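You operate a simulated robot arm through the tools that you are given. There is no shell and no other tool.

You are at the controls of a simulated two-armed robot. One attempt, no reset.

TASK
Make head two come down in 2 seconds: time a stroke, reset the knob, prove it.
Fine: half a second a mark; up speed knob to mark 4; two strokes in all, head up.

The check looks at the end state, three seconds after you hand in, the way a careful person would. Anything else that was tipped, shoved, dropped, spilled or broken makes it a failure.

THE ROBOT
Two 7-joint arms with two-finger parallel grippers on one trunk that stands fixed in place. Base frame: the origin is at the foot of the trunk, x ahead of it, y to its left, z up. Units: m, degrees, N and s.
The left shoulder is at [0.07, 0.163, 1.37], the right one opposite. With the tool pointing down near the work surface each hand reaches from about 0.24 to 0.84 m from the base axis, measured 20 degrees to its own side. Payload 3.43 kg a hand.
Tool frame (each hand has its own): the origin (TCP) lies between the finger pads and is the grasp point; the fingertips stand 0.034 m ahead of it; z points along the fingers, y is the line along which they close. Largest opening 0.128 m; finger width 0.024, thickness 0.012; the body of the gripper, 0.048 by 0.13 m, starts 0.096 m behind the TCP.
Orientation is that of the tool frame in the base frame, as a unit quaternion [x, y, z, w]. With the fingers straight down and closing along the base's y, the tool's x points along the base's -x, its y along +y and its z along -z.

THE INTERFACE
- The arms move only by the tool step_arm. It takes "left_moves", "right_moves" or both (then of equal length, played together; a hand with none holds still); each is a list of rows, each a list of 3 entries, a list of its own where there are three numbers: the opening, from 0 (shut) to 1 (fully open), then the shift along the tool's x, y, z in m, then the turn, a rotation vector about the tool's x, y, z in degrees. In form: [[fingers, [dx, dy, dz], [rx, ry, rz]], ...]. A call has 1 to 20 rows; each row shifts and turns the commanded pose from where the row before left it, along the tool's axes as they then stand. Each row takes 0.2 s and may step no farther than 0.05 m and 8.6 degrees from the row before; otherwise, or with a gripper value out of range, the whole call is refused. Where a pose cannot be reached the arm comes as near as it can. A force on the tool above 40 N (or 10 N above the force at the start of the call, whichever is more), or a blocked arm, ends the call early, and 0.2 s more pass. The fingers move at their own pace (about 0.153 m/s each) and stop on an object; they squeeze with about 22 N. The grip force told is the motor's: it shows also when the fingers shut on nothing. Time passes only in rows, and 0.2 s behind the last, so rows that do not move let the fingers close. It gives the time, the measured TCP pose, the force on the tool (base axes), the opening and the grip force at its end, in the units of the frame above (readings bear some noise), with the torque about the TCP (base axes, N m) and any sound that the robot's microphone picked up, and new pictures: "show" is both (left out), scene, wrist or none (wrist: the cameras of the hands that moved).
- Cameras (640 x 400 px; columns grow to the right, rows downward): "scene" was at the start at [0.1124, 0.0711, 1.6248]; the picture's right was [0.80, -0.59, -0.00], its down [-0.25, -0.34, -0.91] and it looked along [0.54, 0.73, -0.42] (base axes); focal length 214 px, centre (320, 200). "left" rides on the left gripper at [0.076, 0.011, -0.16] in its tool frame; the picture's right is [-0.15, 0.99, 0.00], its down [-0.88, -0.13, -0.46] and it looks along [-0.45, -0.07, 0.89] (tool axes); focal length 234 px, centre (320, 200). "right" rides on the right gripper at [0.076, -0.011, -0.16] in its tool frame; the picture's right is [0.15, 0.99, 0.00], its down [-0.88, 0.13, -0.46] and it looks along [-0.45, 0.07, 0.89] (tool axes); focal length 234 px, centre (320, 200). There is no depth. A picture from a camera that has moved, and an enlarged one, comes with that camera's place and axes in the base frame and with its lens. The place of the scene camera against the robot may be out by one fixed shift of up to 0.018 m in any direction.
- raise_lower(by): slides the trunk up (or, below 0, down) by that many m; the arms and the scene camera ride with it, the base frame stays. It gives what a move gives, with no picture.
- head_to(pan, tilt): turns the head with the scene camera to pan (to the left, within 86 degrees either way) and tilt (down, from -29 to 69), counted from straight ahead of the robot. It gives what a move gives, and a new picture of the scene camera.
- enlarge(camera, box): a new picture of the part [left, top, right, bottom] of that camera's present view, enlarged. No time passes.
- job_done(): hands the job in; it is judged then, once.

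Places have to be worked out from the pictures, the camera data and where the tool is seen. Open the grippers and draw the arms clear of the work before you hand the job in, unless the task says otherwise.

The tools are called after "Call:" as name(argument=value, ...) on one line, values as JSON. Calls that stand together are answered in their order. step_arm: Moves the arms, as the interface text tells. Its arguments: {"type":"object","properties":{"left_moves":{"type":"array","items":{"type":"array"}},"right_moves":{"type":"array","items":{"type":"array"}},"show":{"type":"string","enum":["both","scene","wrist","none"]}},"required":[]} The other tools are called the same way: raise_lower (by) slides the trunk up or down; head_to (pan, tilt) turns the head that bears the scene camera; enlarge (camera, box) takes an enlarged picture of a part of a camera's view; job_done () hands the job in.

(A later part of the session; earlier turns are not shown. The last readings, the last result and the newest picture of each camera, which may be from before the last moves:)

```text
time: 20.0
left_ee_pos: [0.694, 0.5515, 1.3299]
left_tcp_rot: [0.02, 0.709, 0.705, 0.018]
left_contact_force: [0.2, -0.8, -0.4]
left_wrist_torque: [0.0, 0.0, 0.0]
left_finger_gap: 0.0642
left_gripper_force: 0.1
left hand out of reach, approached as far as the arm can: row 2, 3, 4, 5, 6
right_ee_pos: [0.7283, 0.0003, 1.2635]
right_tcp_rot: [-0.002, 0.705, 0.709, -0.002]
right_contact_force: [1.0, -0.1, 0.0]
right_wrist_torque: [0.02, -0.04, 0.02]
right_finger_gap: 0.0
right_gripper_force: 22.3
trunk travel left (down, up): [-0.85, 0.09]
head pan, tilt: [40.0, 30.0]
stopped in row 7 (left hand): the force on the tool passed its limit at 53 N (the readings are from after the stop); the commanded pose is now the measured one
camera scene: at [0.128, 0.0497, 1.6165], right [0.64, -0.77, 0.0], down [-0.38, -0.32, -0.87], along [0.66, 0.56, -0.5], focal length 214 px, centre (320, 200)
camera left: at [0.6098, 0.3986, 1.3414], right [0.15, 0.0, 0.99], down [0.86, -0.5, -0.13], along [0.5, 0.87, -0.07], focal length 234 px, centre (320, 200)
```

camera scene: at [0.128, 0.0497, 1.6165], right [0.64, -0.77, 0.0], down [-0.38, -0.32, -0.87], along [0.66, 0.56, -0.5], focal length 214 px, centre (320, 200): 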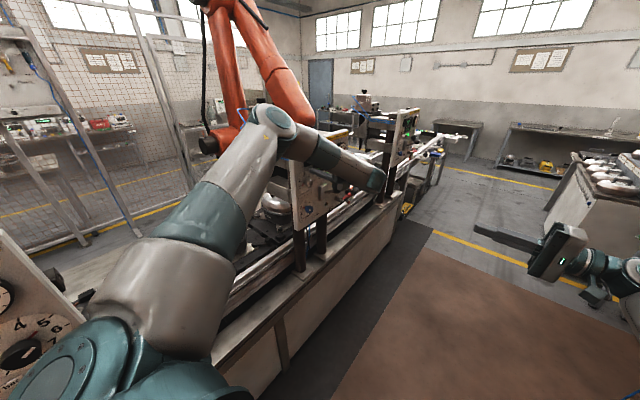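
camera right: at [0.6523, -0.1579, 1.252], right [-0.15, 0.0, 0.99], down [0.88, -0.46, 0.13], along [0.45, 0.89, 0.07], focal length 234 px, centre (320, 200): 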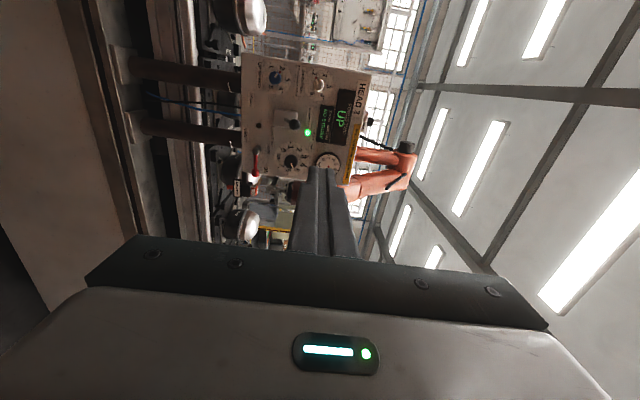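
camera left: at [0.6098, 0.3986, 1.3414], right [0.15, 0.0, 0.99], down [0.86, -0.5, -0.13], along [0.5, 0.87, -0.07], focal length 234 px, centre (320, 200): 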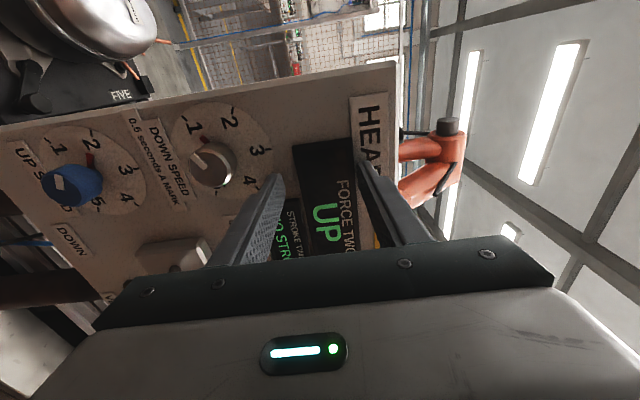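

The wrist limit made the solver drift onto the panel face (touch stopped at 53 N, force now ~0, knobs look unchanged). I back away at once, yawing toward +x as I retreat, which is the direction the wrist allows.

Call:
step_arm(left_moves=[[0.5, [-0.001, 0, -0.02], [0, -4, 0]], [0.5, [-0.003, 0, -0.02], [0, -8, 0]], [0.5, [-0.006, 0, -0.024], [0, -8, 0]], [0.5, [-0.009, 0, -0.023], [0, -8, 0]], [0.5, [-0.012, 0, -0.022], [0, -8, 0]], [0.5, [-0.015, 0, -0.02], [0, -8, 0]], [0.5, [0, 0, 0], [0, -4, 0]]], show="both")

```text
time: 21.6
left_ee_pos: [0.6917, 0.4162, 1.3292]
left_tcp_rot: [0.302, 0.64, 0.637, 0.305]
left_contact_force: [0.6, 0.1, 0.3]
left_wrist_torque: [0.02, -0.02, 0.02]
left_finger_gap: 0.064
left_gripper_force: 0.0
left hand out of reach, approached as far as the arm can: row 1
right_ee_pos: [0.729, 0.0037, 1.264]
right_tcp_rot: [0.0, 0.707, 0.707, 0.0]
right_contact_force: [-0.3, 0.2, -0.6]
right_wrist_torque: [0.01, -0.01, -0.05]
right_finger_gap: 0.0001
right_gripper_force: 22.2
trunk travel left (down, up): [-0.85, 0.09]
head pan, tilt: [40.0, 30.0]
camera scene: at [0.1265, 0.0554, 1.6164], right [0.64, -0.77, 0.0], down [-0.38, -0.32, -0.87], along [0.66, 0.56, -0.5], focal length 214 px, centre (320, 200)
camera left: at [0.5201, 0.3775, 1.34], right [0.09, -0.11, 0.99], down [0.2, -0.97, -0.12], along [0.97, 0.21, -0.07], focal length 234 px, centre (320, 200)
```

scene: 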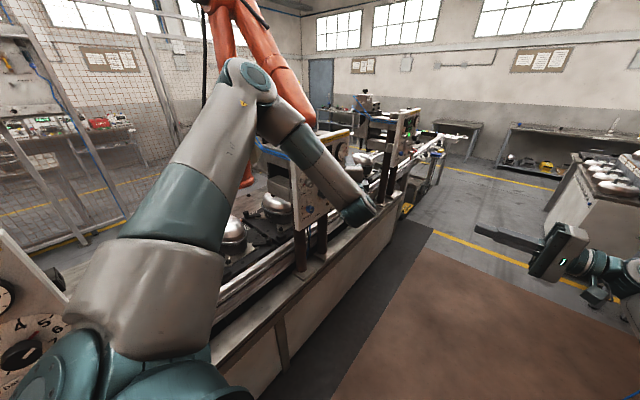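
left: 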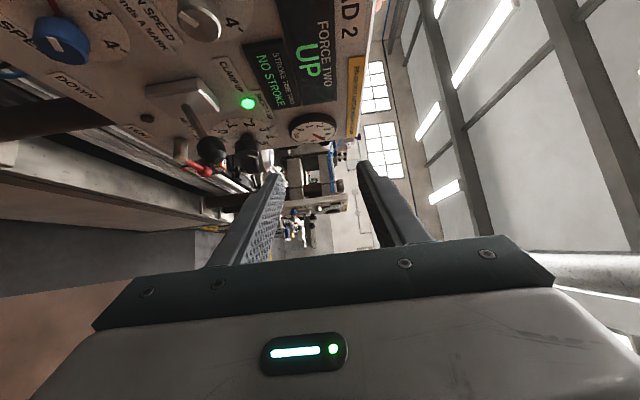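

Backed off safely to (0.692, 0.416, 1.329). I check the panel with the right camera to be sure nothing changed.

Call:
enlarge(camera="right", box=[225, 40, 385, 190])

```text
2.67 times, centred on (305, 115) of right
camera zoom: at [0.6519, -0.1569, 1.2524], right [-0.15, 0.0, 0.99], down [0.88, -0.45, 0.13], along [0.45, 0.89, 0.07], focal length 624 px, centre (360, 427)
```

zoom: 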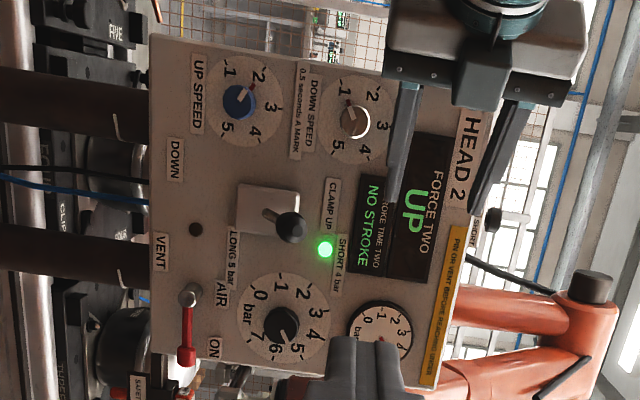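

Panel unchanged. I lower the left hand (gap 0.064, fingers one above the other) to the lever ball's height z≈1.20, about 0.10 m short of it, and check alignment.

Call:
step_arm(left_moves=[[0.5, [0.005, -0.032, 0], [0, 0, 0]], [0.5, [0.005, -0.032, 0], [0, 0, 0]], [0.5, [0.005, -0.032, 0], [0, 0, 0]], [0.5, [0.005, -0.033, 0], [0, 0, 0]], [0.5, [0, 0, 0], [0, 0, 0]]], show="both")

Call:
enlarge(camera="right", box=[225, 40, 385, 190])

```text
time: 22.8
left_ee_pos: [0.6758, 0.4335, 1.2107]
left_tcp_rot: [0.301, 0.645, 0.636, 0.299]
left_contact_force: [-0.6, 0.0, -0.9]
left_wrist_torque: [-0.03, 0.04, -0.01]
left_finger_gap: 0.0642
left_gripper_force: 0.1
left hand out of reach, approached as far as the arm can: row 4
right_ee_pos: [0.7268, 0.0027, 1.2646]
right_tcp_rot: [0.0, 0.707, 0.707, -0.001]
right_contact_force: [0.1, -0.3, 0.0]
right_wrist_torque: [0.01, 0.0, -0.02]
right_finger_gap: 0.0002
right_gripper_force: 22.2
trunk travel left (down, up): [-0.85, 0.09]
head pan, tilt: [40.0, 30.0]
camera scene: at [0.1263, 0.0547, 1.6165], right [0.64, -0.77, 0.0], down [-0.38, -0.32, -0.87], along [0.66, 0.56, -0.5], focal length 214 px, centre (320, 200)
camera left: at [0.5047, 0.3923, 1.2233], right [0.1, -0.1, 0.99], down [0.21, -0.97, -0.12], along [0.97, 0.22, -0.08], focal length 234 px, centre (320, 200)
```

scene: 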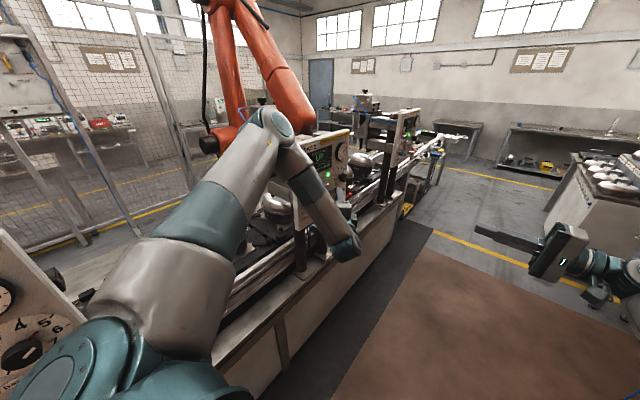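
left: 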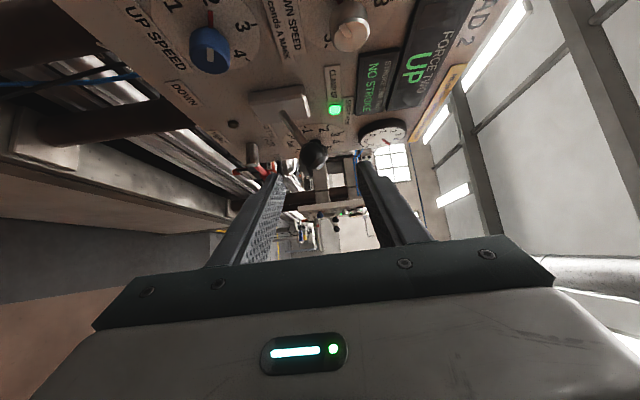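

```text
2.67 times, centred on (305, 115) of right
camera zoom: at [0.6517, -0.1575, 1.2524], right [-0.15, 0.0, 0.99], down [0.88, -0.45, 0.13], along [0.45, 0.89, 0.07], focal length 624 px, centre (360, 427)
```

zoom: 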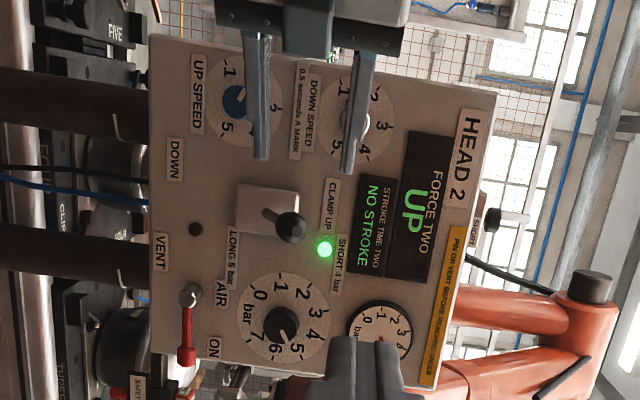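

The left wrist limit bites again when lowering (z 1.21). Lowering the trunk will put the shoulders level with the panel, which helps both arms. First I raise the left hand to about z 1.37 in front of the panel.

Call:
step_arm(left_moves=[[0.5, [-0.003, 0.03, -0.005], [0, 0, 0]], [0.5, [-0.003, 0.03, -0.005], [0, 0, 0]], [0.5, [-0.003, 0.03, 0], [0, 0, 0]], [0.5, [-0.003, 0.035, 0], [0, 0, 0]], [0.5, [-0.003, 0.035, 0], [0, 0, 0]], [0.5, [0, 0, 0], [0, 0, 0]]], show="scene")

```text
time: 24.2
left_ee_pos: [0.6803, 0.4168, 1.3705]
left_tcp_rot: [0.303, 0.641, 0.637, 0.303]
left_contact_force: [0.6, 0.3, -0.5]
left_wrist_torque: [0.01, 0.0, -0.01]
left_finger_gap: 0.0641
left_gripper_force: 0.2
right_ee_pos: [0.7289, 0.0036, 1.2623]
right_tcp_rot: [-0.001, 0.707, 0.707, -0.001]
right_contact_force: [0.0, 0.0, 0.0]
right_wrist_torque: [0.03, 0.01, 0.0]
right_finger_gap: 0.0002
right_gripper_force: 22.2
trunk travel left (down, up): [-0.85, 0.09]
head pan, tilt: [40.0, 30.0]
camera scene: at [0.128, 0.0554, 1.6163], right [0.64, -0.77, 0.0], down [-0.38, -0.32, -0.87], along [0.66, 0.56, -0.5], focal length 214 px, centre (320, 200)
```

scene: 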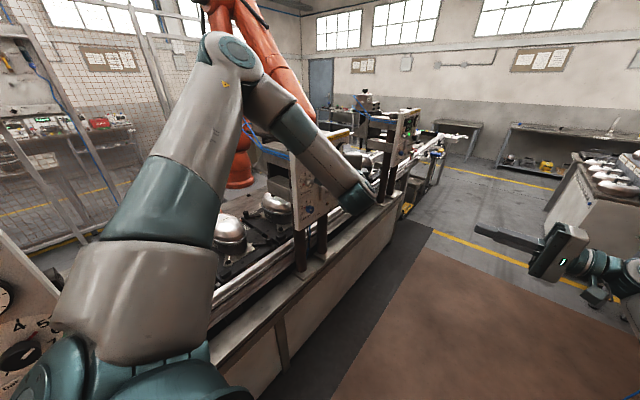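

Left hand is at (0.680, 0.417, 1.371), well clear. I lower the trunk by 0.15 m.

Call:
raise_lower(by=-0.15)

Call:
enlarge(camera="scene", box=[0, 0, 640, 400])

Call:
enlarge(camera="left", box=[0, 0, 640, 400])

Call:
enlarge(camera="right", box=[160, 0, 480, 200])

```text
time: 25.9
left_ee_pos: [0.6793, 0.4175, 1.2205]
left_tcp_rot: [0.303, 0.642, 0.636, 0.303]
left_contact_force: [0.1, 0.7, 0.2]
left_wrist_torque: [-0.02, -0.01, 0.02]
left_finger_gap: 0.0638
left_gripper_force: 0.1
right_ee_pos: [0.7289, 0.0043, 1.1143]
right_tcp_rot: [-0.001, 0.707, 0.708, 0.0]
right_contact_force: [0.2, 0.2, 0.3]
right_wrist_torque: [-0.01, 0.02, -0.01]
right_finger_gap: 0.0001
right_gripper_force: 22.0
trunk travel left (down, up): [-0.7, 0.24]
head pan, tilt: [40.0, 30.0]
```

```text
1.00 times, centred on (320, 200) of scene (not enlarged: the box is as wide or as high as the picture)
camera zoom: at [0.1268, 0.055, 1.4665], right [0.64, -0.77, 0.0], down [-0.38, -0.32, -0.87], along [0.66, 0.56, -0.5], focal length 214 px, centre (320, 200)
```

zoom: 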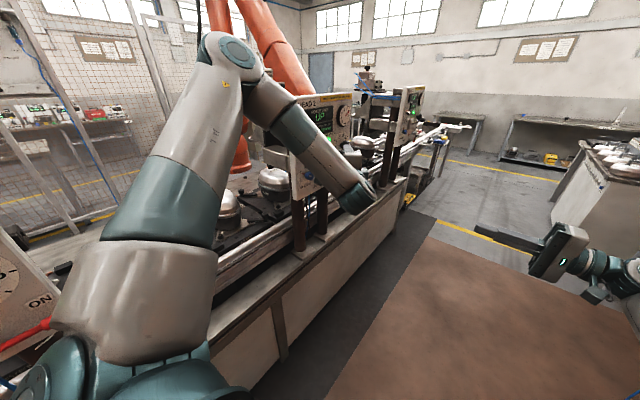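

```text
1.00 times, centred on (320, 200) of left (not enlarged: the box is as wide or as high as the picture)
camera zoom: at [0.5078, 0.3771, 1.2318], right [0.09, -0.11, 0.99], down [0.2, -0.97, -0.12], along [0.97, 0.21, -0.07], focal length 234 px, centre (320, 200)
```

zoom: 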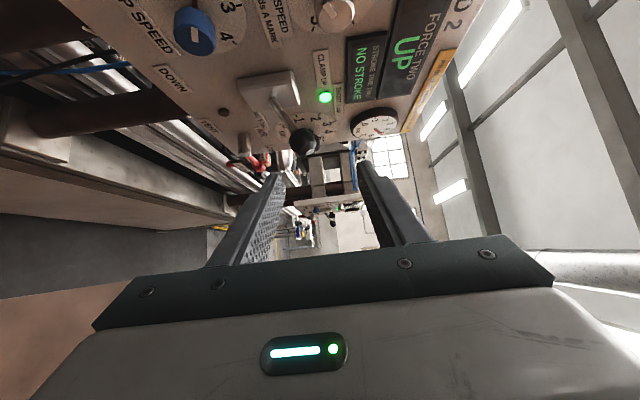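

```text
2.00 times, centred on (320, 100) of right
camera zoom: at [0.6521, -0.1573, 1.1023], right [-0.15, 0.0, 0.99], down [0.88, -0.45, 0.13], along [0.45, 0.89, 0.07], focal length 468 px, centre (320, 400)
```

zoom: 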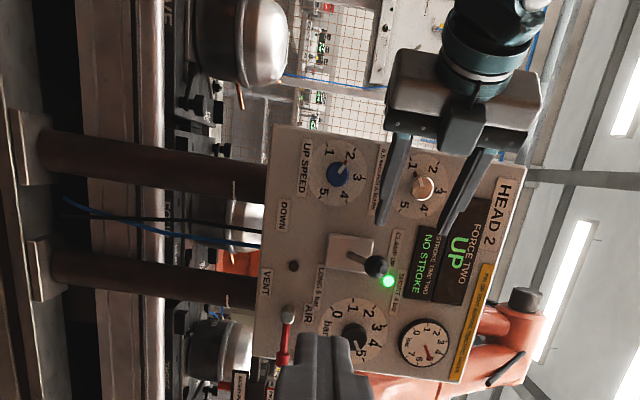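

The left camera confirms the ball at about (0.768, 0.506, 1.20). I align the gap with it (z 1.20) and advance most of the way along the tool axis, fingers above and below the ball.

Call:
step_arm(left_moves=[[0.5, [0.006, -0.01, 0], [0, 0, 0]], [0.5, [0.005, -0.01, 0], [0, 0, 0]], [0.5, [0, 0, 0.02], [0, 0, 0]], [0.5, [0, 0, 0.02], [0, 0, 0]], [0.5, [0, 0, 0.02], [0, 0, 0]], [0.5, [0, 0, 0], [0, 0, 0]]], show="both")

Call:
enlarge(camera="right", box=[260, 40, 420, 190])

```text
time: 27.3
left_ee_pos: [0.7195, 0.4636, 1.2008]
left_tcp_rot: [0.302, 0.641, 0.636, 0.304]
left_contact_force: [0.7, 0.3, 0.6]
left_wrist_torque: [-0.01, 0.02, 0.02]
left_finger_gap: 0.0641
left_gripper_force: 0.1
right_ee_pos: [0.727, 0.003, 1.1144]
right_tcp_rot: [-0.001, 0.706, 0.708, -0.001]
right_contact_force: [-0.2, 0.3, 0.1]
right_wrist_torque: [0.01, -0.03, -0.01]
right_finger_gap: 0.0
right_gripper_force: 22.0
trunk travel left (down, up): [-0.7, 0.24]
head pan, tilt: [40.0, 30.0]
camera scene: at [0.1268, 0.0548, 1.4664], right [0.64, -0.77, 0.0], down [-0.38, -0.32, -0.87], along [0.66, 0.56, -0.5], focal length 214 px, centre (320, 200)
camera left: at [0.5479, 0.4238, 1.2117], right [0.09, -0.11, 0.99], down [0.2, -0.97, -0.12], along [0.97, 0.21, -0.07], focal length 234 px, centre (320, 200)
```

scene: 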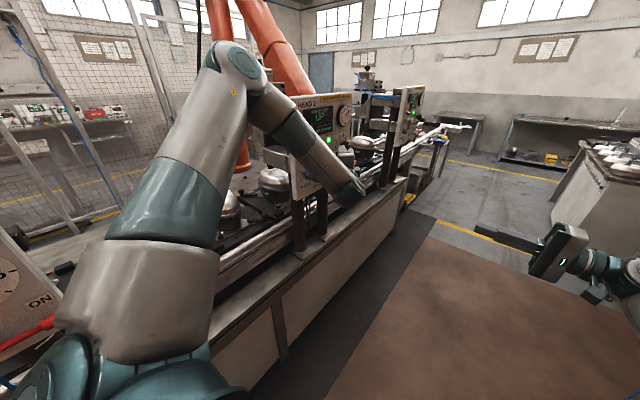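
left: 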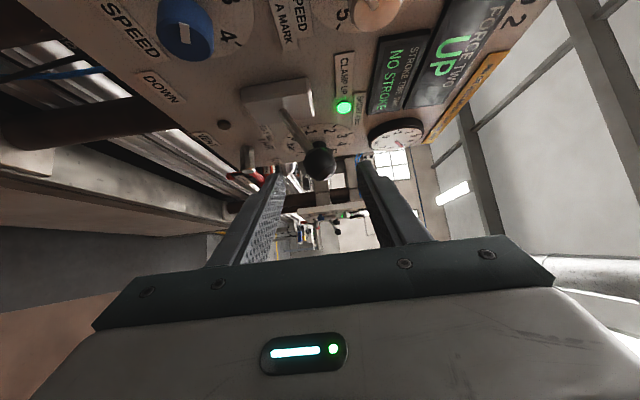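

```text
2.67 times, centred on (340, 115) of right
camera zoom: at [0.6521, -0.1574, 1.1022], right [-0.15, 0.0, 0.99], down [0.88, -0.45, 0.13], along [0.45, 0.89, 0.07], focal length 624 px, centre (267, 427)
```

zoom: 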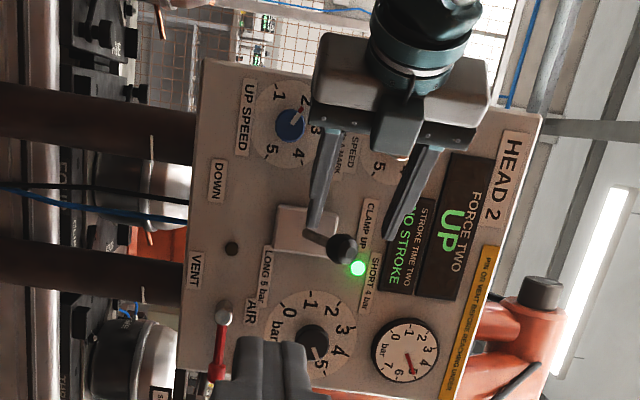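

The ball sits midway between the two fingers. I advance the last 0.046 m so the fingers straddle it.

Call:
step_arm(left_moves=[[0.5, [0, 0, 0.016], [0, 0, 0]], [0.5, [0, 0, 0.015], [0, 0, 0]], [0.5, [0, 0, 0.015], [0, 0, 0]], [0.5, [0, 0, 0], [0, 0, 0]]], show="wrist")

Call:
enlarge(camera="right", box=[280, 70, 400, 160])

```text
time: 28.3
left_ee_pos: [0.7547, 0.4919, 1.1997]
left_tcp_rot: [0.303, 0.64, 0.637, 0.305]
left_contact_force: [-0.5, -1.1, -0.4]
left_wrist_torque: [0.01, 0.02, 0.03]
left_finger_gap: 0.064
left_gripper_force: 0.1
right_ee_pos: [0.7277, 0.0044, 1.1134]
right_tcp_rot: [-0.001, 0.706, 0.708, -0.001]
right_contact_force: [-0.2, -0.2, -0.3]
right_wrist_torque: [0.02, -0.02, -0.01]
right_finger_gap: 0.0001
right_gripper_force: 22.2
trunk travel left (down, up): [-0.7, 0.24]
head pan, tilt: [40.0, 30.0]
camera left: at [0.5832, 0.4523, 1.2114], right [0.09, -0.11, 0.99], down [0.2, -0.97, -0.12], along [0.97, 0.21, -0.07], focal length 234 px, centre (320, 200)
```

left: 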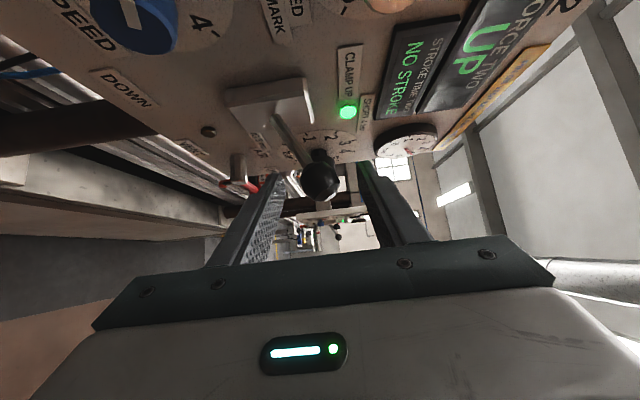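

```text
4.44 times, centred on (340, 115) of right
camera zoom: at [0.6521, -0.1573, 1.1022], right [-0.15, 0.0, 0.99], down [0.88, -0.45, 0.13], along [0.45, 0.89, 0.07], focal length 1041 px, centre (231, 578)
```

zoom: 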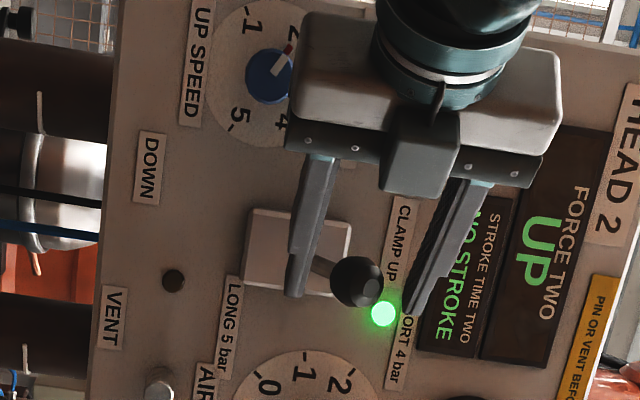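

The fingers straddle the ball with clearance. I press downward in 0.01 m rows, 0.05 m first, and watch force and display.

Call:
step_arm(left_moves=[[0.5, [0, -0.01, 0], [0, 0, 0]], [0.5, [0, -0.01, 0], [0, 0, 0]], [0.5, [0, -0.01, 0], [0, 0, 0]], [0.5, [0, -0.01, 0], [0, 0, 0]], [0.5, [0, -0.01, 0], [0, 0, 0]]], show="wrist")

Call:
enlarge(camera="right", box=[240, 40, 440, 190])

```text
time: 29.5
left_ee_pos: [0.7553, 0.4929, 1.1497]
left_tcp_rot: [0.303, 0.641, 0.637, 0.303]
left_contact_force: [0.0, 0.0, 0.5]
left_wrist_torque: [0.03, -0.01, -0.02]
left_finger_gap: 0.0641
left_gripper_force: 0.1
right_ee_pos: [0.7277, 0.0034, 1.1139]
right_tcp_rot: [-0.001, 0.707, 0.708, -0.001]
right_contact_force: [-0.3, -0.2, -0.3]
right_wrist_torque: [-0.04, 0.01, 0.03]
right_finger_gap: 0.0
right_gripper_force: 22.0
trunk travel left (down, up): [-0.7, 0.24]
head pan, tilt: [40.0, 30.0]
camera left: at [0.5829, 0.4524, 1.1608], right [0.09, -0.11, 0.99], down [0.2, -0.97, -0.13], along [0.97, 0.21, -0.07], focal length 234 px, centre (320, 200)
```

left: 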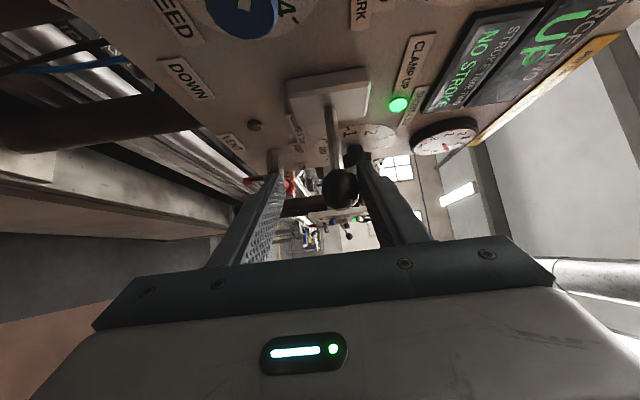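

```text
2.67 times, centred on (340, 115) of right
camera zoom: at [0.6525, -0.157, 1.1019], right [-0.15, 0.0, 0.99], down [0.88, -0.45, 0.13], along [0.45, 0.89, 0.07], focal length 624 px, centre (267, 427)
```

zoom: 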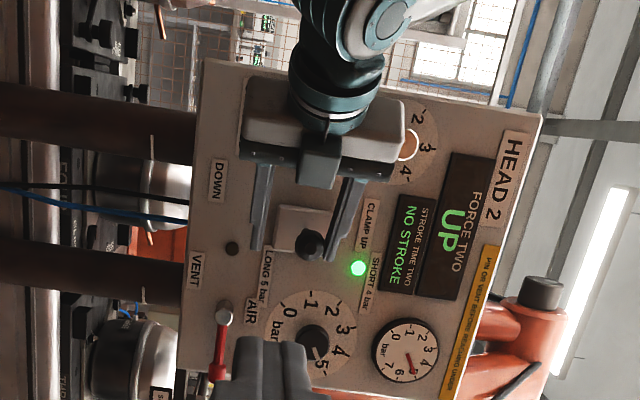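

The lever follows with little force (ball now near z 1.165), display still UP. I press on another 0.04 m.

Call:
step_arm(left_moves=[[0.5, [0, -0.01, 0], [0, 0, 0]], [0.5, [0, -0.01, 0], [0, 0, 0]], [0.5, [0, -0.01, 0], [0, 0, 0]], [0.5, [0, -0.01, 0], [0, 0, 0]]], show="wrist")

Call:
enlarge(camera="right", box=[240, 40, 440, 190])

```text
time: 30.5
left_ee_pos: [0.754, 0.4923, 1.1101]
left_tcp_rot: [0.302, 0.64, 0.637, 0.304]
left_contact_force: [0.8, 1.5, 2.1]
left_wrist_torque: [0.03, -0.02, 0.02]
left_finger_gap: 0.0653
left_gripper_force: 0.7
right_ee_pos: [0.7279, 0.0039, 1.1143]
right_tcp_rot: [0.0, 0.707, 0.708, 0.0]
right_contact_force: [-0.1, 1.2, -1.1]
right_wrist_torque: [-0.02, 0.02, 0.0]
right_finger_gap: 0.0
right_gripper_force: 21.7
trunk travel left (down, up): [-0.7, 0.24]
head pan, tilt: [40.0, 30.0]
camera left: at [0.5829, 0.4524, 1.121], right [0.09, -0.11, 0.99], down [0.2, -0.97, -0.12], along [0.97, 0.21, -0.07], focal length 234 px, centre (320, 200)
```

left: 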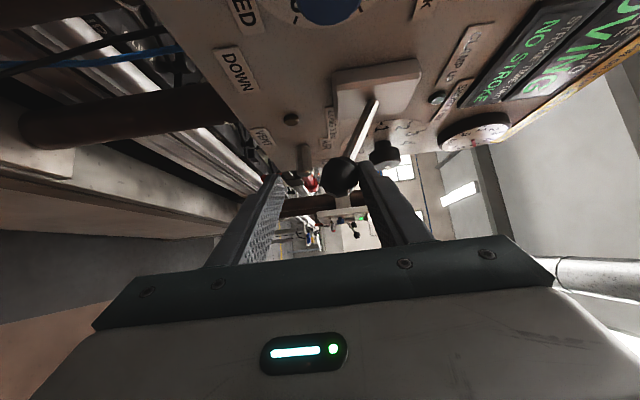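

```text
2.67 times, centred on (340, 115) of right
camera zoom: at [0.6521, -0.157, 1.1022], right [-0.15, 0.0, 0.99], down [0.88, -0.45, 0.13], along [0.45, 0.89, 0.07], focal length 624 px, centre (267, 427)
```

zoom: 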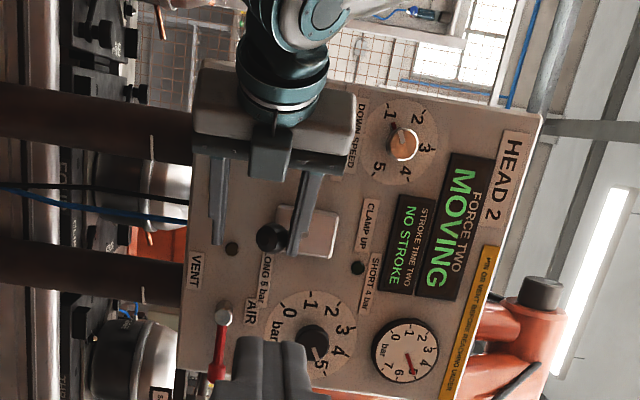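

The display says MOVING: the lever has tripped. I hold still and let the stroke finish.

Call:
step_arm(left_moves=[[0.5, [0, 0, 0], [0, 0, 0]], [0.5, [0, 0, 0], [0, 0, 0]], [0.5, [0, 0, 0], [0, 0, 0]], [0.5, [0, 0, 0], [0, 0, 0]], [0.5, [0, 0, 0], [0, 0, 0]], [0.5, [0, 0, 0], [0, 0, 0]], [0.5, [0, 0, 0], [0, 0, 0]], [0.5, [0, 0, 0], [0, 0, 0]], [0.5, [0, 0, 0], [0, 0, 0]], [0.5, [0, 0, 0], [0, 0, 0]], [0.5, [0, 0, 0], [0, 0, 0]], [0.5, [0, 0, 0], [0, 0, 0]], [0.5, [0, 0, 0], [0, 0, 0]], [0.5, [0, 0, 0], [0, 0, 0]], [0.5, [0, 0, 0], [0, 0, 0]], [0.5, [0, 0, 0], [0, 0, 0]]], show="none")

Call:
enlarge(camera="right", box=[340, 60, 440, 170])

Call:
enlarge(camera="scene", box=[220, 60, 420, 200])

```text
time: 33.9
left_ee_pos: [0.7552, 0.4914, 1.1099]
left_tcp_rot: [0.303, 0.641, 0.636, 0.304]
left_contact_force: [0.3, 0.5, 1.9]
left_wrist_torque: [0.0, -0.06, 0.04]
left_finger_gap: 0.0652
left_gripper_force: 1.1
right_ee_pos: [0.7275, 0.0044, 1.1136]
right_tcp_rot: [0.001, 0.707, 0.707, 0.0]
right_contact_force: [0.4, -0.6, 0.4]
right_wrist_torque: [0.01, 0.0, 0.01]
right_finger_gap: 0.0
right_gripper_force: 22.0
trunk travel left (down, up): [-0.7, 0.24]
head pan, tilt: [40.0, 30.0]
```

```text
3.64 times, centred on (390, 115) of right
camera zoom: at [0.652, -0.1573, 1.1023], right [-0.15, 0.0, 0.99], down [0.88, -0.45, 0.13], along [0.45, 0.89, 0.07], focal length 852 px, centre (66, 509)
```

zoom: 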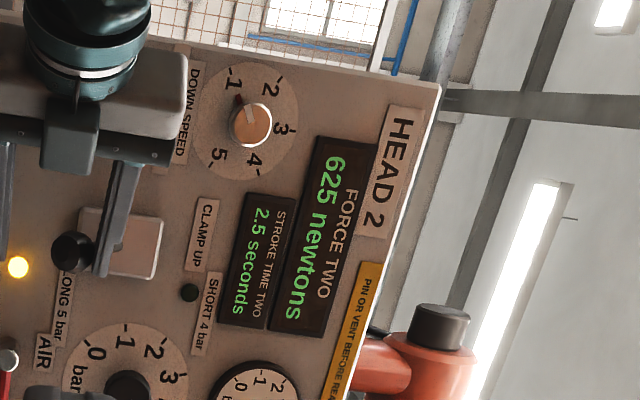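

```text
2.86 times, centred on (320, 130) of scene
camera zoom: at [0.1267, 0.0549, 1.4664], right [0.64, -0.77, 0.0], down [-0.38, -0.32, -0.87], along [0.66, 0.56, -0.5], focal length 613 px, centre (320, 400)
```

zoom: 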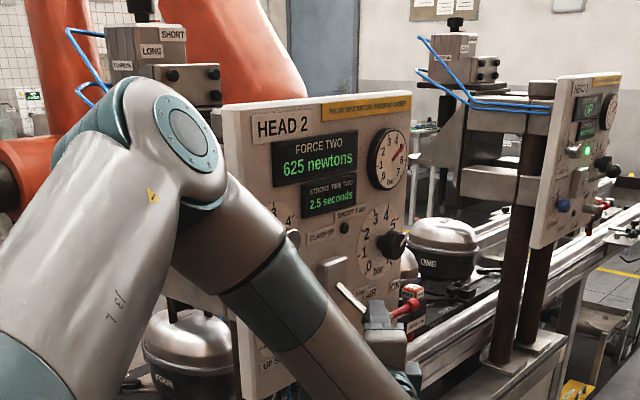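

Stroke one measured: 2.5 seconds (amber DOWN lamp lit), so 2.0 s needs one mark faster. Now I raise the lever with the lower finger, 0.10 m upward in small rows.

Call:
step_arm(left_moves=[[0.5, [0, 0.01, 0], [0, 0, 0]], [0.5, [0, 0.01, 0], [0, 0, 0]], [0.5, [0, 0.01, 0], [0, 0, 0]], [0.5, [0, 0.01, 0], [0, 0, 0]], [0.5, [0, 0.01, 0], [0, 0, 0]], [0.5, [0, 0.01, 0], [0, 0, 0]], [0.5, [0, 0.01, 0], [0, 0, 0]], [0.5, [0, 0.01, 0], [0, 0, 0]], [0.5, [0, 0.01, 0], [0, 0, 0]], [0.5, [0, 0.01, 0], [0, 0, 0]]], show="wrist")

Call:
enlarge(camera="right", box=[240, 40, 440, 190])

```text
time: 36.1
left_ee_pos: [0.7552, 0.4935, 1.2086]
left_tcp_rot: [0.303, 0.641, 0.637, 0.304]
left_contact_force: [0.5, 1.0, -2.1]
left_wrist_torque: [0.01, 0.02, -0.02]
left_finger_gap: 0.0649
left_gripper_force: 0.9
right_ee_pos: [0.7283, 0.0026, 1.1127]
right_tcp_rot: [0.0, 0.706, 0.708, 0.0]
right_contact_force: [-0.2, 0.0, -0.6]
right_wrist_torque: [0.03, 0.02, 0.02]
right_finger_gap: 0.0
right_gripper_force: 21.7
trunk travel left (down, up): [-0.7, 0.24]
head pan, tilt: [40.0, 30.0]
camera left: at [0.5831, 0.4533, 1.2206], right [0.09, -0.11, 0.99], down [0.2, -0.97, -0.12], along [0.97, 0.21, -0.07], focal length 234 px, centre (320, 200)
```

left: 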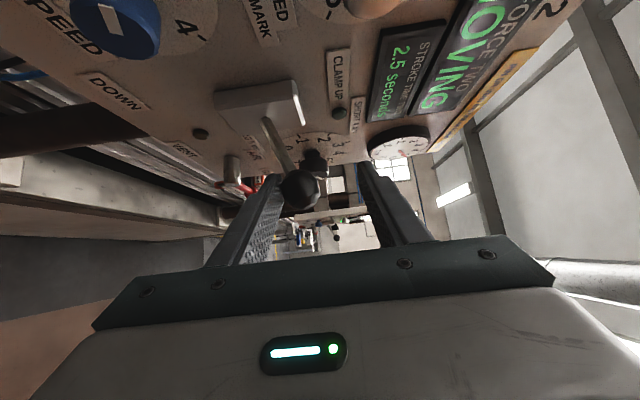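

```text
2.67 times, centred on (340, 115) of right
camera zoom: at [0.6524, -0.1567, 1.1021], right [-0.15, 0.0, 0.99], down [0.88, -0.45, 0.13], along [0.45, 0.89, 0.07], focal length 624 px, centre (267, 427)
```

zoom: 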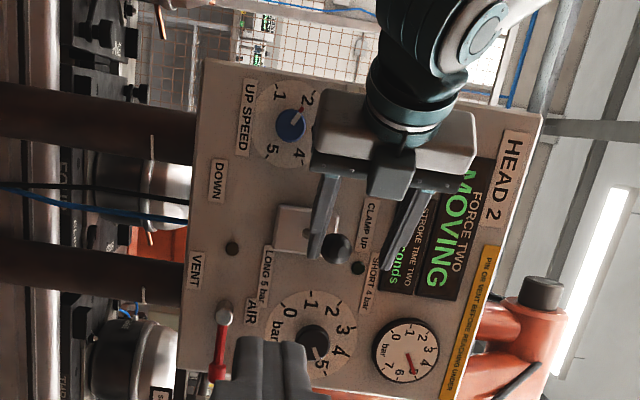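

The head is moving up. I push the lever the last 8 mm to its original height, then wait.

Call:
step_arm(left_moves=[[0.5, [0, 0.005, 0], [0, 0, 0]], [0.5, [0, 0.004, 0], [0, 0, 0]], [0.5, [0, 0, 0], [0, 0, 0]], [0.5, [0, -0.006, 0], [0, 0, 0]], [0.5, [0, -0.006, 0], [0, 0, 0]], [0.5, [0, 0, 0], [0, 0, 0]], [0.5, [0, 0, 0], [0, 0, 0]], [0.5, [0, 0, 0], [0, 0, 0]], [0.5, [0, 0, 0], [0, 0, 0]], [0.5, [0, 0, 0], [0, 0, 0]], [0.5, [0, 0, 0], [0, 0, 0]], [0.5, [0, 0, 0], [0, 0, 0]]], show="wrist")

Call:
enlarge(camera="right", box=[240, 40, 440, 190])

```text
time: 38.7
left_ee_pos: [0.7547, 0.4922, 1.2061]
left_tcp_rot: [0.304, 0.641, 0.636, 0.304]
left_contact_force: [0.6, 0.0, 0.1]
left_wrist_torque: [-0.01, 0.04, 0.02]
left_finger_gap: 0.0637
left_gripper_force: 0.0
right_ee_pos: [0.7287, 0.002, 1.1144]
right_tcp_rot: [0.0, 0.707, 0.707, 0.0]
right_contact_force: [-0.2, 0.1, -0.4]
right_wrist_torque: [0.01, 0.01, 0.0]
right_finger_gap: 0.0
right_gripper_force: 21.9
trunk travel left (down, up): [-0.7, 0.24]
head pan, tilt: [40.0, 30.0]
camera left: at [0.5832, 0.4524, 1.2177], right [0.09, -0.11, 0.99], down [0.2, -0.97, -0.12], along [0.97, 0.21, -0.07], focal length 234 px, centre (320, 200)
```

left: 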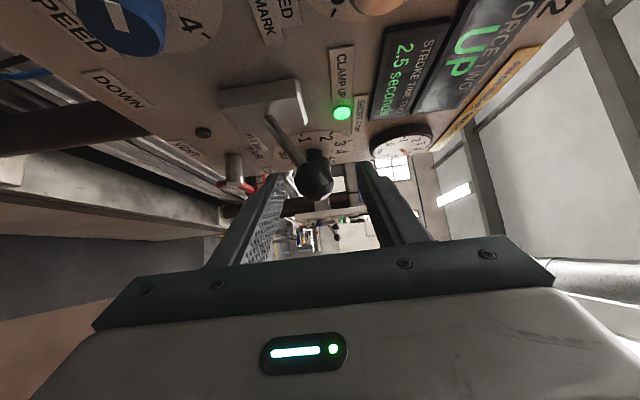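

```text
2.67 times, centred on (340, 115) of right
camera zoom: at [0.6523, -0.1572, 1.1021], right [-0.15, 0.0, 0.99], down [0.88, -0.45, 0.13], along [0.45, 0.89, 0.07], focal length 624 px, centre (267, 427)
```

zoom: 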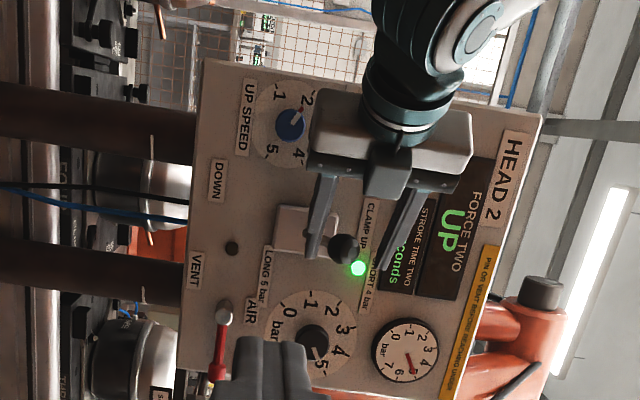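

Head UP again after stroke one (2.5 s). I withdraw the left hand along its axis, away from the lever.

Call:
step_arm(left_moves=[[0.5, [0, 0, -0.02], [0, 0, 0]], [0.5, [0, 0, -0.03], [0, 0, 0]], [0.5, [0, 0, -0.03], [0, 0, 0]], [0.5, [0, 0.02, -0.02], [0, 0, 0]], [0.5, [0, 0.03, 0], [0, 0, 0]], [0.5, [0, 0.03, 0], [0, 0, 0]], [0.5, [0, 0.03, 0], [0, 0, 0]], [0.5, [0, 0, 0], [0, 0, 0]]], show="scene")

Call:
enlarge(camera="right", box=[240, 40, 440, 190])

```text
time: 40.5
left_ee_pos: [0.6785, 0.4299, 1.3165]
left_tcp_rot: [0.303, 0.641, 0.637, 0.303]
left_contact_force: [0.1, 0.1, -1.0]
left_wrist_torque: [0.03, 0.01, 0.04]
left_finger_gap: 0.064
left_gripper_force: 0.1
right_ee_pos: [0.7281, 0.0035, 1.112]
right_tcp_rot: [0.0, 0.706, 0.708, -0.001]
right_contact_force: [0.3, 0.1, 0.2]
right_wrist_torque: [-0.01, 0.01, 0.03]
right_finger_gap: 0.0002
right_gripper_force: 22.1
trunk travel left (down, up): [-0.7, 0.24]
head pan, tilt: [40.0, 30.0]
camera scene: at [0.1278, 0.0553, 1.4663], right [0.64, -0.77, 0.0], down [-0.38, -0.32, -0.87], along [0.66, 0.56, -0.5], focal length 214 px, centre (320, 200)
```

scene: 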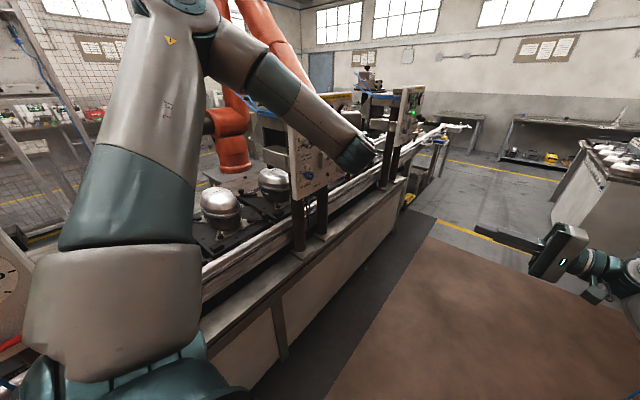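

```text
2.67 times, centred on (340, 115) of right
camera zoom: at [0.6528, -0.157, 1.1017], right [-0.15, 0.0, 0.99], down [0.88, -0.45, 0.13], along [0.45, 0.89, 0.07], focal length 624 px, centre (267, 427)
```

zoom: 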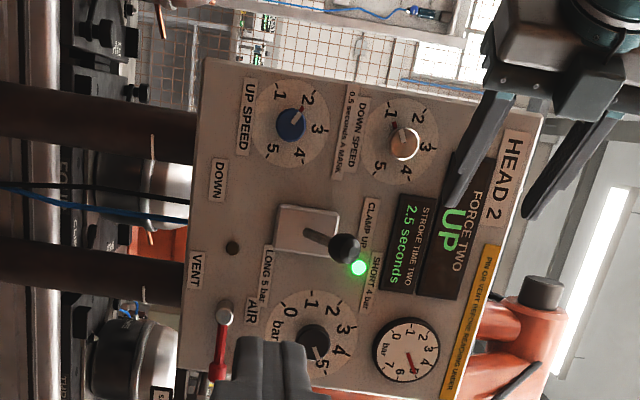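

Display 2.5 s, head UP. Now I turn the left hand to point down while drawing it back, to park it out of the way.

Call:
step_arm(left_moves=[[0.5, [0, 0, -0.012], [8.2, 0, 0]], [0.5, [0, 0, -0.012], [8.2, 0, 0]], [0.5, [0, 0, -0.012], [8.2, 0, 0]], [0.5, [0, 0, -0.012], [8.2, 0, 0]], [0.5, [0, 0, -0.012], [8.2, 0, 0]], [0.5, [0, 0, -0.012], [8.2, 0, 0]], [0.5, [0, 0, -0.012], [8.2, 0, 0]], [0.5, [0, 0, -0.01], [8.2, 0, 0]], [0.5, [0, 0, -0.01], [8.2, 0, 0]], [0.5, [0, 0, 0], [8.2, 0, 0]], [0.5, [0, 0, 0], [8, 0, 0]], [0.5, [0, 0, 0], [0, 0, 0]]], show="scene")

```text
time: 43.1
left_ee_pos: [0.6215, 0.3847, 1.321]
left_tcp_rot: [0.385, 0.824, 0.375, 0.181]
left_contact_force: [-0.3, 0.2, -0.4]
left_wrist_torque: [-0.02, -0.02, 0.0]
left_finger_gap: 0.064
left_gripper_force: 0.1
left hand out of reach, approached as far as the arm can: row 5, 6, 7, 8, 9, 10, 11
right_ee_pos: [0.7282, 0.0041, 1.1144]
right_tcp_rot: [-0.001, 0.707, 0.708, -0.001]
right_contact_force: [-0.8, -0.5, -0.1]
right_wrist_torque: [-0.05, 0.0, 0.01]
right_finger_gap: 0.0002
right_gripper_force: 21.7
trunk travel left (down, up): [-0.7, 0.24]
head pan, tilt: [40.0, 30.0]
camera scene: at [0.127, 0.055, 1.4664], right [0.64, -0.77, 0.0], down [-0.38, -0.32, -0.87], along [0.66, 0.56, -0.5], focal length 214 px, centre (320, 200)
```

scene: 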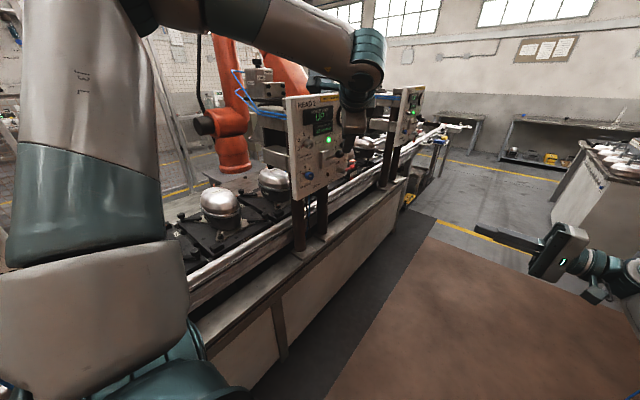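

The left hand is pitched about 41° down at (0.62, 0.385, 1.32). I draw it further back and up, roughly to (0.42, 0.385, 1.42).

Call:
step_arm(left_moves=[[0.5, [0.0212, -0.004, -0.0305], [0, 0, 0]], [0.5, [0.0212, -0.004, -0.0305], [0, 0, 0]], [0.5, [0.0212, -0.004, -0.0305], [0, 0, 0]], [0.5, [0.0212, -0.004, -0.0305], [0, 0, 0]], [0.5, [0.0212, -0.004, -0.0305], [0, 0, 0]], [0.5, [0.0212, -0.004, -0.0305], [0, 0, 0]], [0.5, [0, 0, 0], [0, 0, 0]]], show="scene")

```text
time: 44.7
left_ee_pos: [0.5157, 0.395, 1.3457]
left_tcp_rot: [0.385, 0.823, 0.376, 0.182]
left_contact_force: [0.7, 0.7, -0.1]
left_wrist_torque: [-0.02, -0.01, -0.01]
left_finger_gap: 0.064
left_gripper_force: 0.0
left hand out of reach, approached as far as the arm can: row 1, 2, 3, 4, 5, 6
right_ee_pos: [0.7282, 0.0021, 1.1132]
right_tcp_rot: [-0.001, 0.707, 0.707, -0.001]
right_contact_force: [0.1, -0.4, 1.0]
right_wrist_torque: [0.01, -0.01, 0.02]
right_finger_gap: 0.0002
right_gripper_force: 21.9
trunk travel left (down, up): [-0.7, 0.24]
head pan, tilt: [40.0, 30.0]
camera scene: at [0.1274, 0.0535, 1.4664], right [0.64, -0.77, 0.0], down [-0.38, -0.32, -0.87], along [0.66, 0.56, -0.5], focal length 214 px, centre (320, 200)
```

scene: 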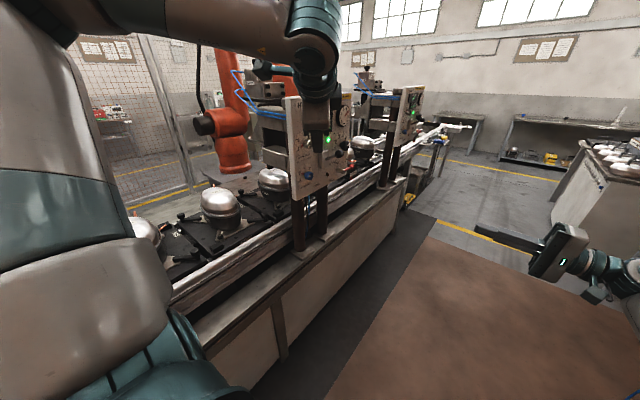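

Another limit while still pitched. At this nearer place I try pitching the hand the rest of the way down (about 49°).

Call:
step_arm(left_moves=[[0.5, [0, 0, 0], [8.2, 0, 0]], [0.5, [0, 0, 0], [8.2, 0, 0]], [0.5, [0, 0, 0], [8.2, 0, 0]], [0.5, [0, 0, 0], [8.2, 0, 0]], [0.5, [0, 0, 0], [8.2, 0, 0]], [0.5, [0, 0, 0], [8, 0, 0]], [0.5, [0, 0, 0], [0, 0, 0]]], show="scene")

```text
time: 46.3
left_ee_pos: [0.5126, 0.3274, 1.3089]
left_tcp_rot: [0.428, 0.89, 0.141, 0.071]
left_contact_force: [-0.8, -0.4, 0.2]
left_wrist_torque: [0.02, -0.01, 0.02]
left_finger_gap: 0.0641
left_gripper_force: 0.0
left hand out of reach, approached as far as the arm can: row 1, 2, 3, 4, 5, 6
right_ee_pos: [0.7268, 0.0018, 1.1136]
right_tcp_rot: [-0.002, 0.706, 0.708, 0.001]
right_contact_force: [0.3, -0.8, -0.6]
right_wrist_torque: [-0.02, 0.0, -0.03]
right_finger_gap: 0.0
right_gripper_force: 22.3
trunk travel left (down, up): [-0.7, 0.24]
head pan, tilt: [40.0, 30.0]
camera scene: at [0.1256, 0.0535, 1.4666], right [0.64, -0.77, 0.0], down [-0.38, -0.32, -0.87], along [0.66, 0.56, -0.5], focal length 214 px, centre (320, 200)
```

scene: 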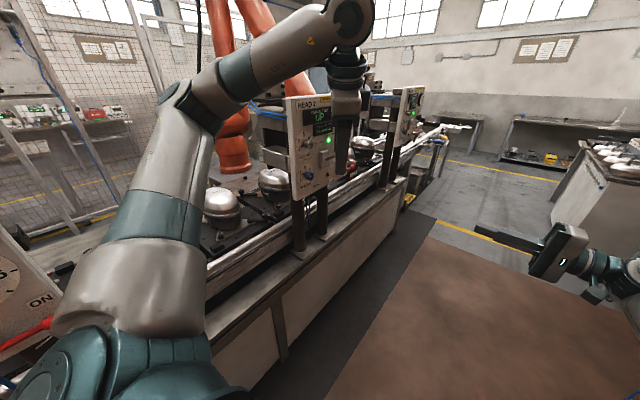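

Now nearly pointing down at (0.513, 0.327, 1.309). I finish the pitch and move it back to about (0.31, 0.36, 1.36).

Call:
step_arm(left_moves=[[0.5, [0.0247, -0.0192, -0.0152], [4, 0, 0]], [0.5, [0.0247, -0.0192, -0.0152], [4, 0, 0]], [0.5, [0.0247, -0.0192, -0.0152], [4, 0, 0]], [0.5, [0.0247, -0.0192, -0.0152], [4, 0, 0]], [0.5, [0.0247, -0.0192, -0.0152], [0, 0, 0]], [0.5, [0.0247, -0.0192, -0.0152], [0, 0, 0]], [0.5, [0, 0, 0], [0, 0, 0]]], show="scene")

```text
time: 47.9
left_ee_pos: [0.3207, 0.3582, 1.3746]
left_tcp_rot: [0.433, 0.901, 0.016, 0.009]
left_contact_force: [-0.1, -0.4, 0.7]
left_wrist_torque: [-0.03, 0.03, 0.0]
left_finger_gap: 0.064
left_gripper_force: 0.0
left hand out of reach, approached as far as the arm can: row 6
right_ee_pos: [0.7285, 0.0019, 1.1133]
right_tcp_rot: [-0.001, 0.707, 0.708, -0.001]
right_contact_force: [0.7, -0.5, -0.8]
right_wrist_torque: [-0.02, 0.01, 0.0]
right_finger_gap: 0.0
right_gripper_force: 22.1
trunk travel left (down, up): [-0.7, 0.24]
head pan, tilt: [40.0, 30.0]
camera scene: at [0.1282, 0.0552, 1.4662], right [0.64, -0.77, 0.0], down [-0.38, -0.32, -0.87], along [0.66, 0.56, -0.5], focal length 214 px, centre (320, 200)
```

scene: 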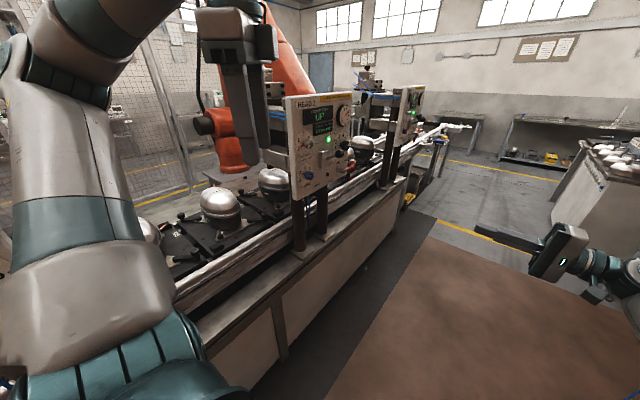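

Left hand parked pointing down at (0.32, 0.36, 1.375), and the scene camera sees the panel again. Before touching the knobs I take close pictures of both dials for exact pointer angles.

Call:
enlarge(camera="right", box=[348, 58, 412, 98])

Call:
enlarge(camera="right", box=[296, 52, 360, 92])

Call:
enlarge(camera="scene", box=[290, 126, 330, 191])

```text
10.00 times, centred on (380, 78) of right
camera zoom: at [0.6532, -0.1571, 1.1015], right [-0.15, 0.0, 0.99], down [0.88, -0.45, 0.13], along [0.45, 0.89, 0.07], focal length 2342 px, centre (-280, 1420)
```

zoom: 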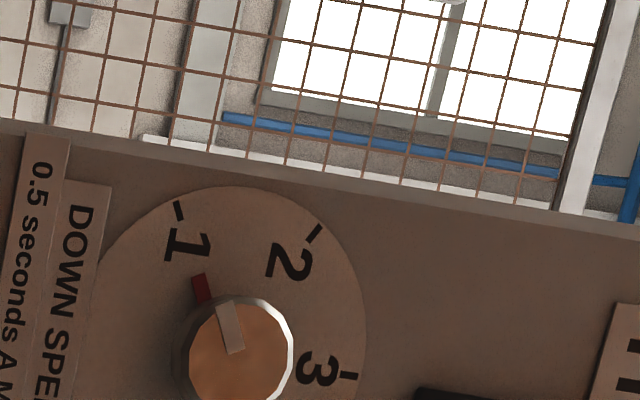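

```text
10.00 times, centred on (328, 72) of right
camera zoom: at [0.6532, -0.1571, 1.1015], right [-0.15, 0.0, 0.99], down [0.88, -0.45, 0.13], along [0.45, 0.89, 0.07], focal length 2342 px, centre (240, 1480)
```

zoom: 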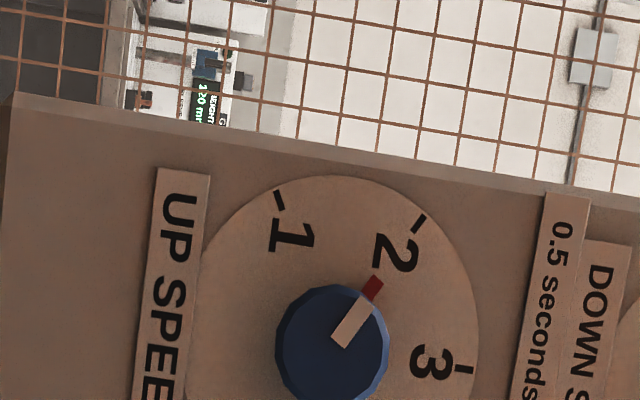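

```text
6.15 times, centred on (310, 158) of scene
camera zoom: at [0.1282, 0.0552, 1.4662], right [0.64, -0.77, 0.0], down [-0.38, -0.32, -0.87], along [0.66, 0.56, -0.5], focal length 1320 px, centre (382, 455)
```

zoom: 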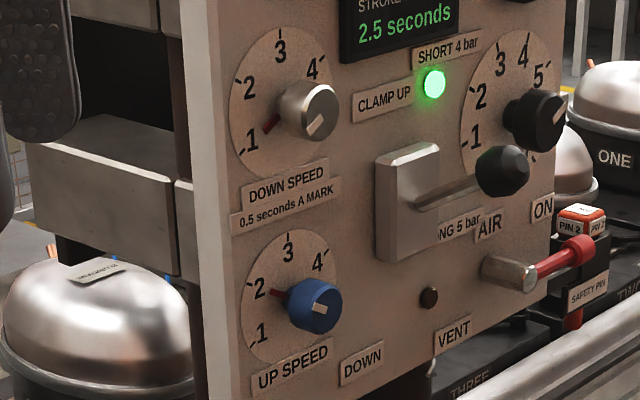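

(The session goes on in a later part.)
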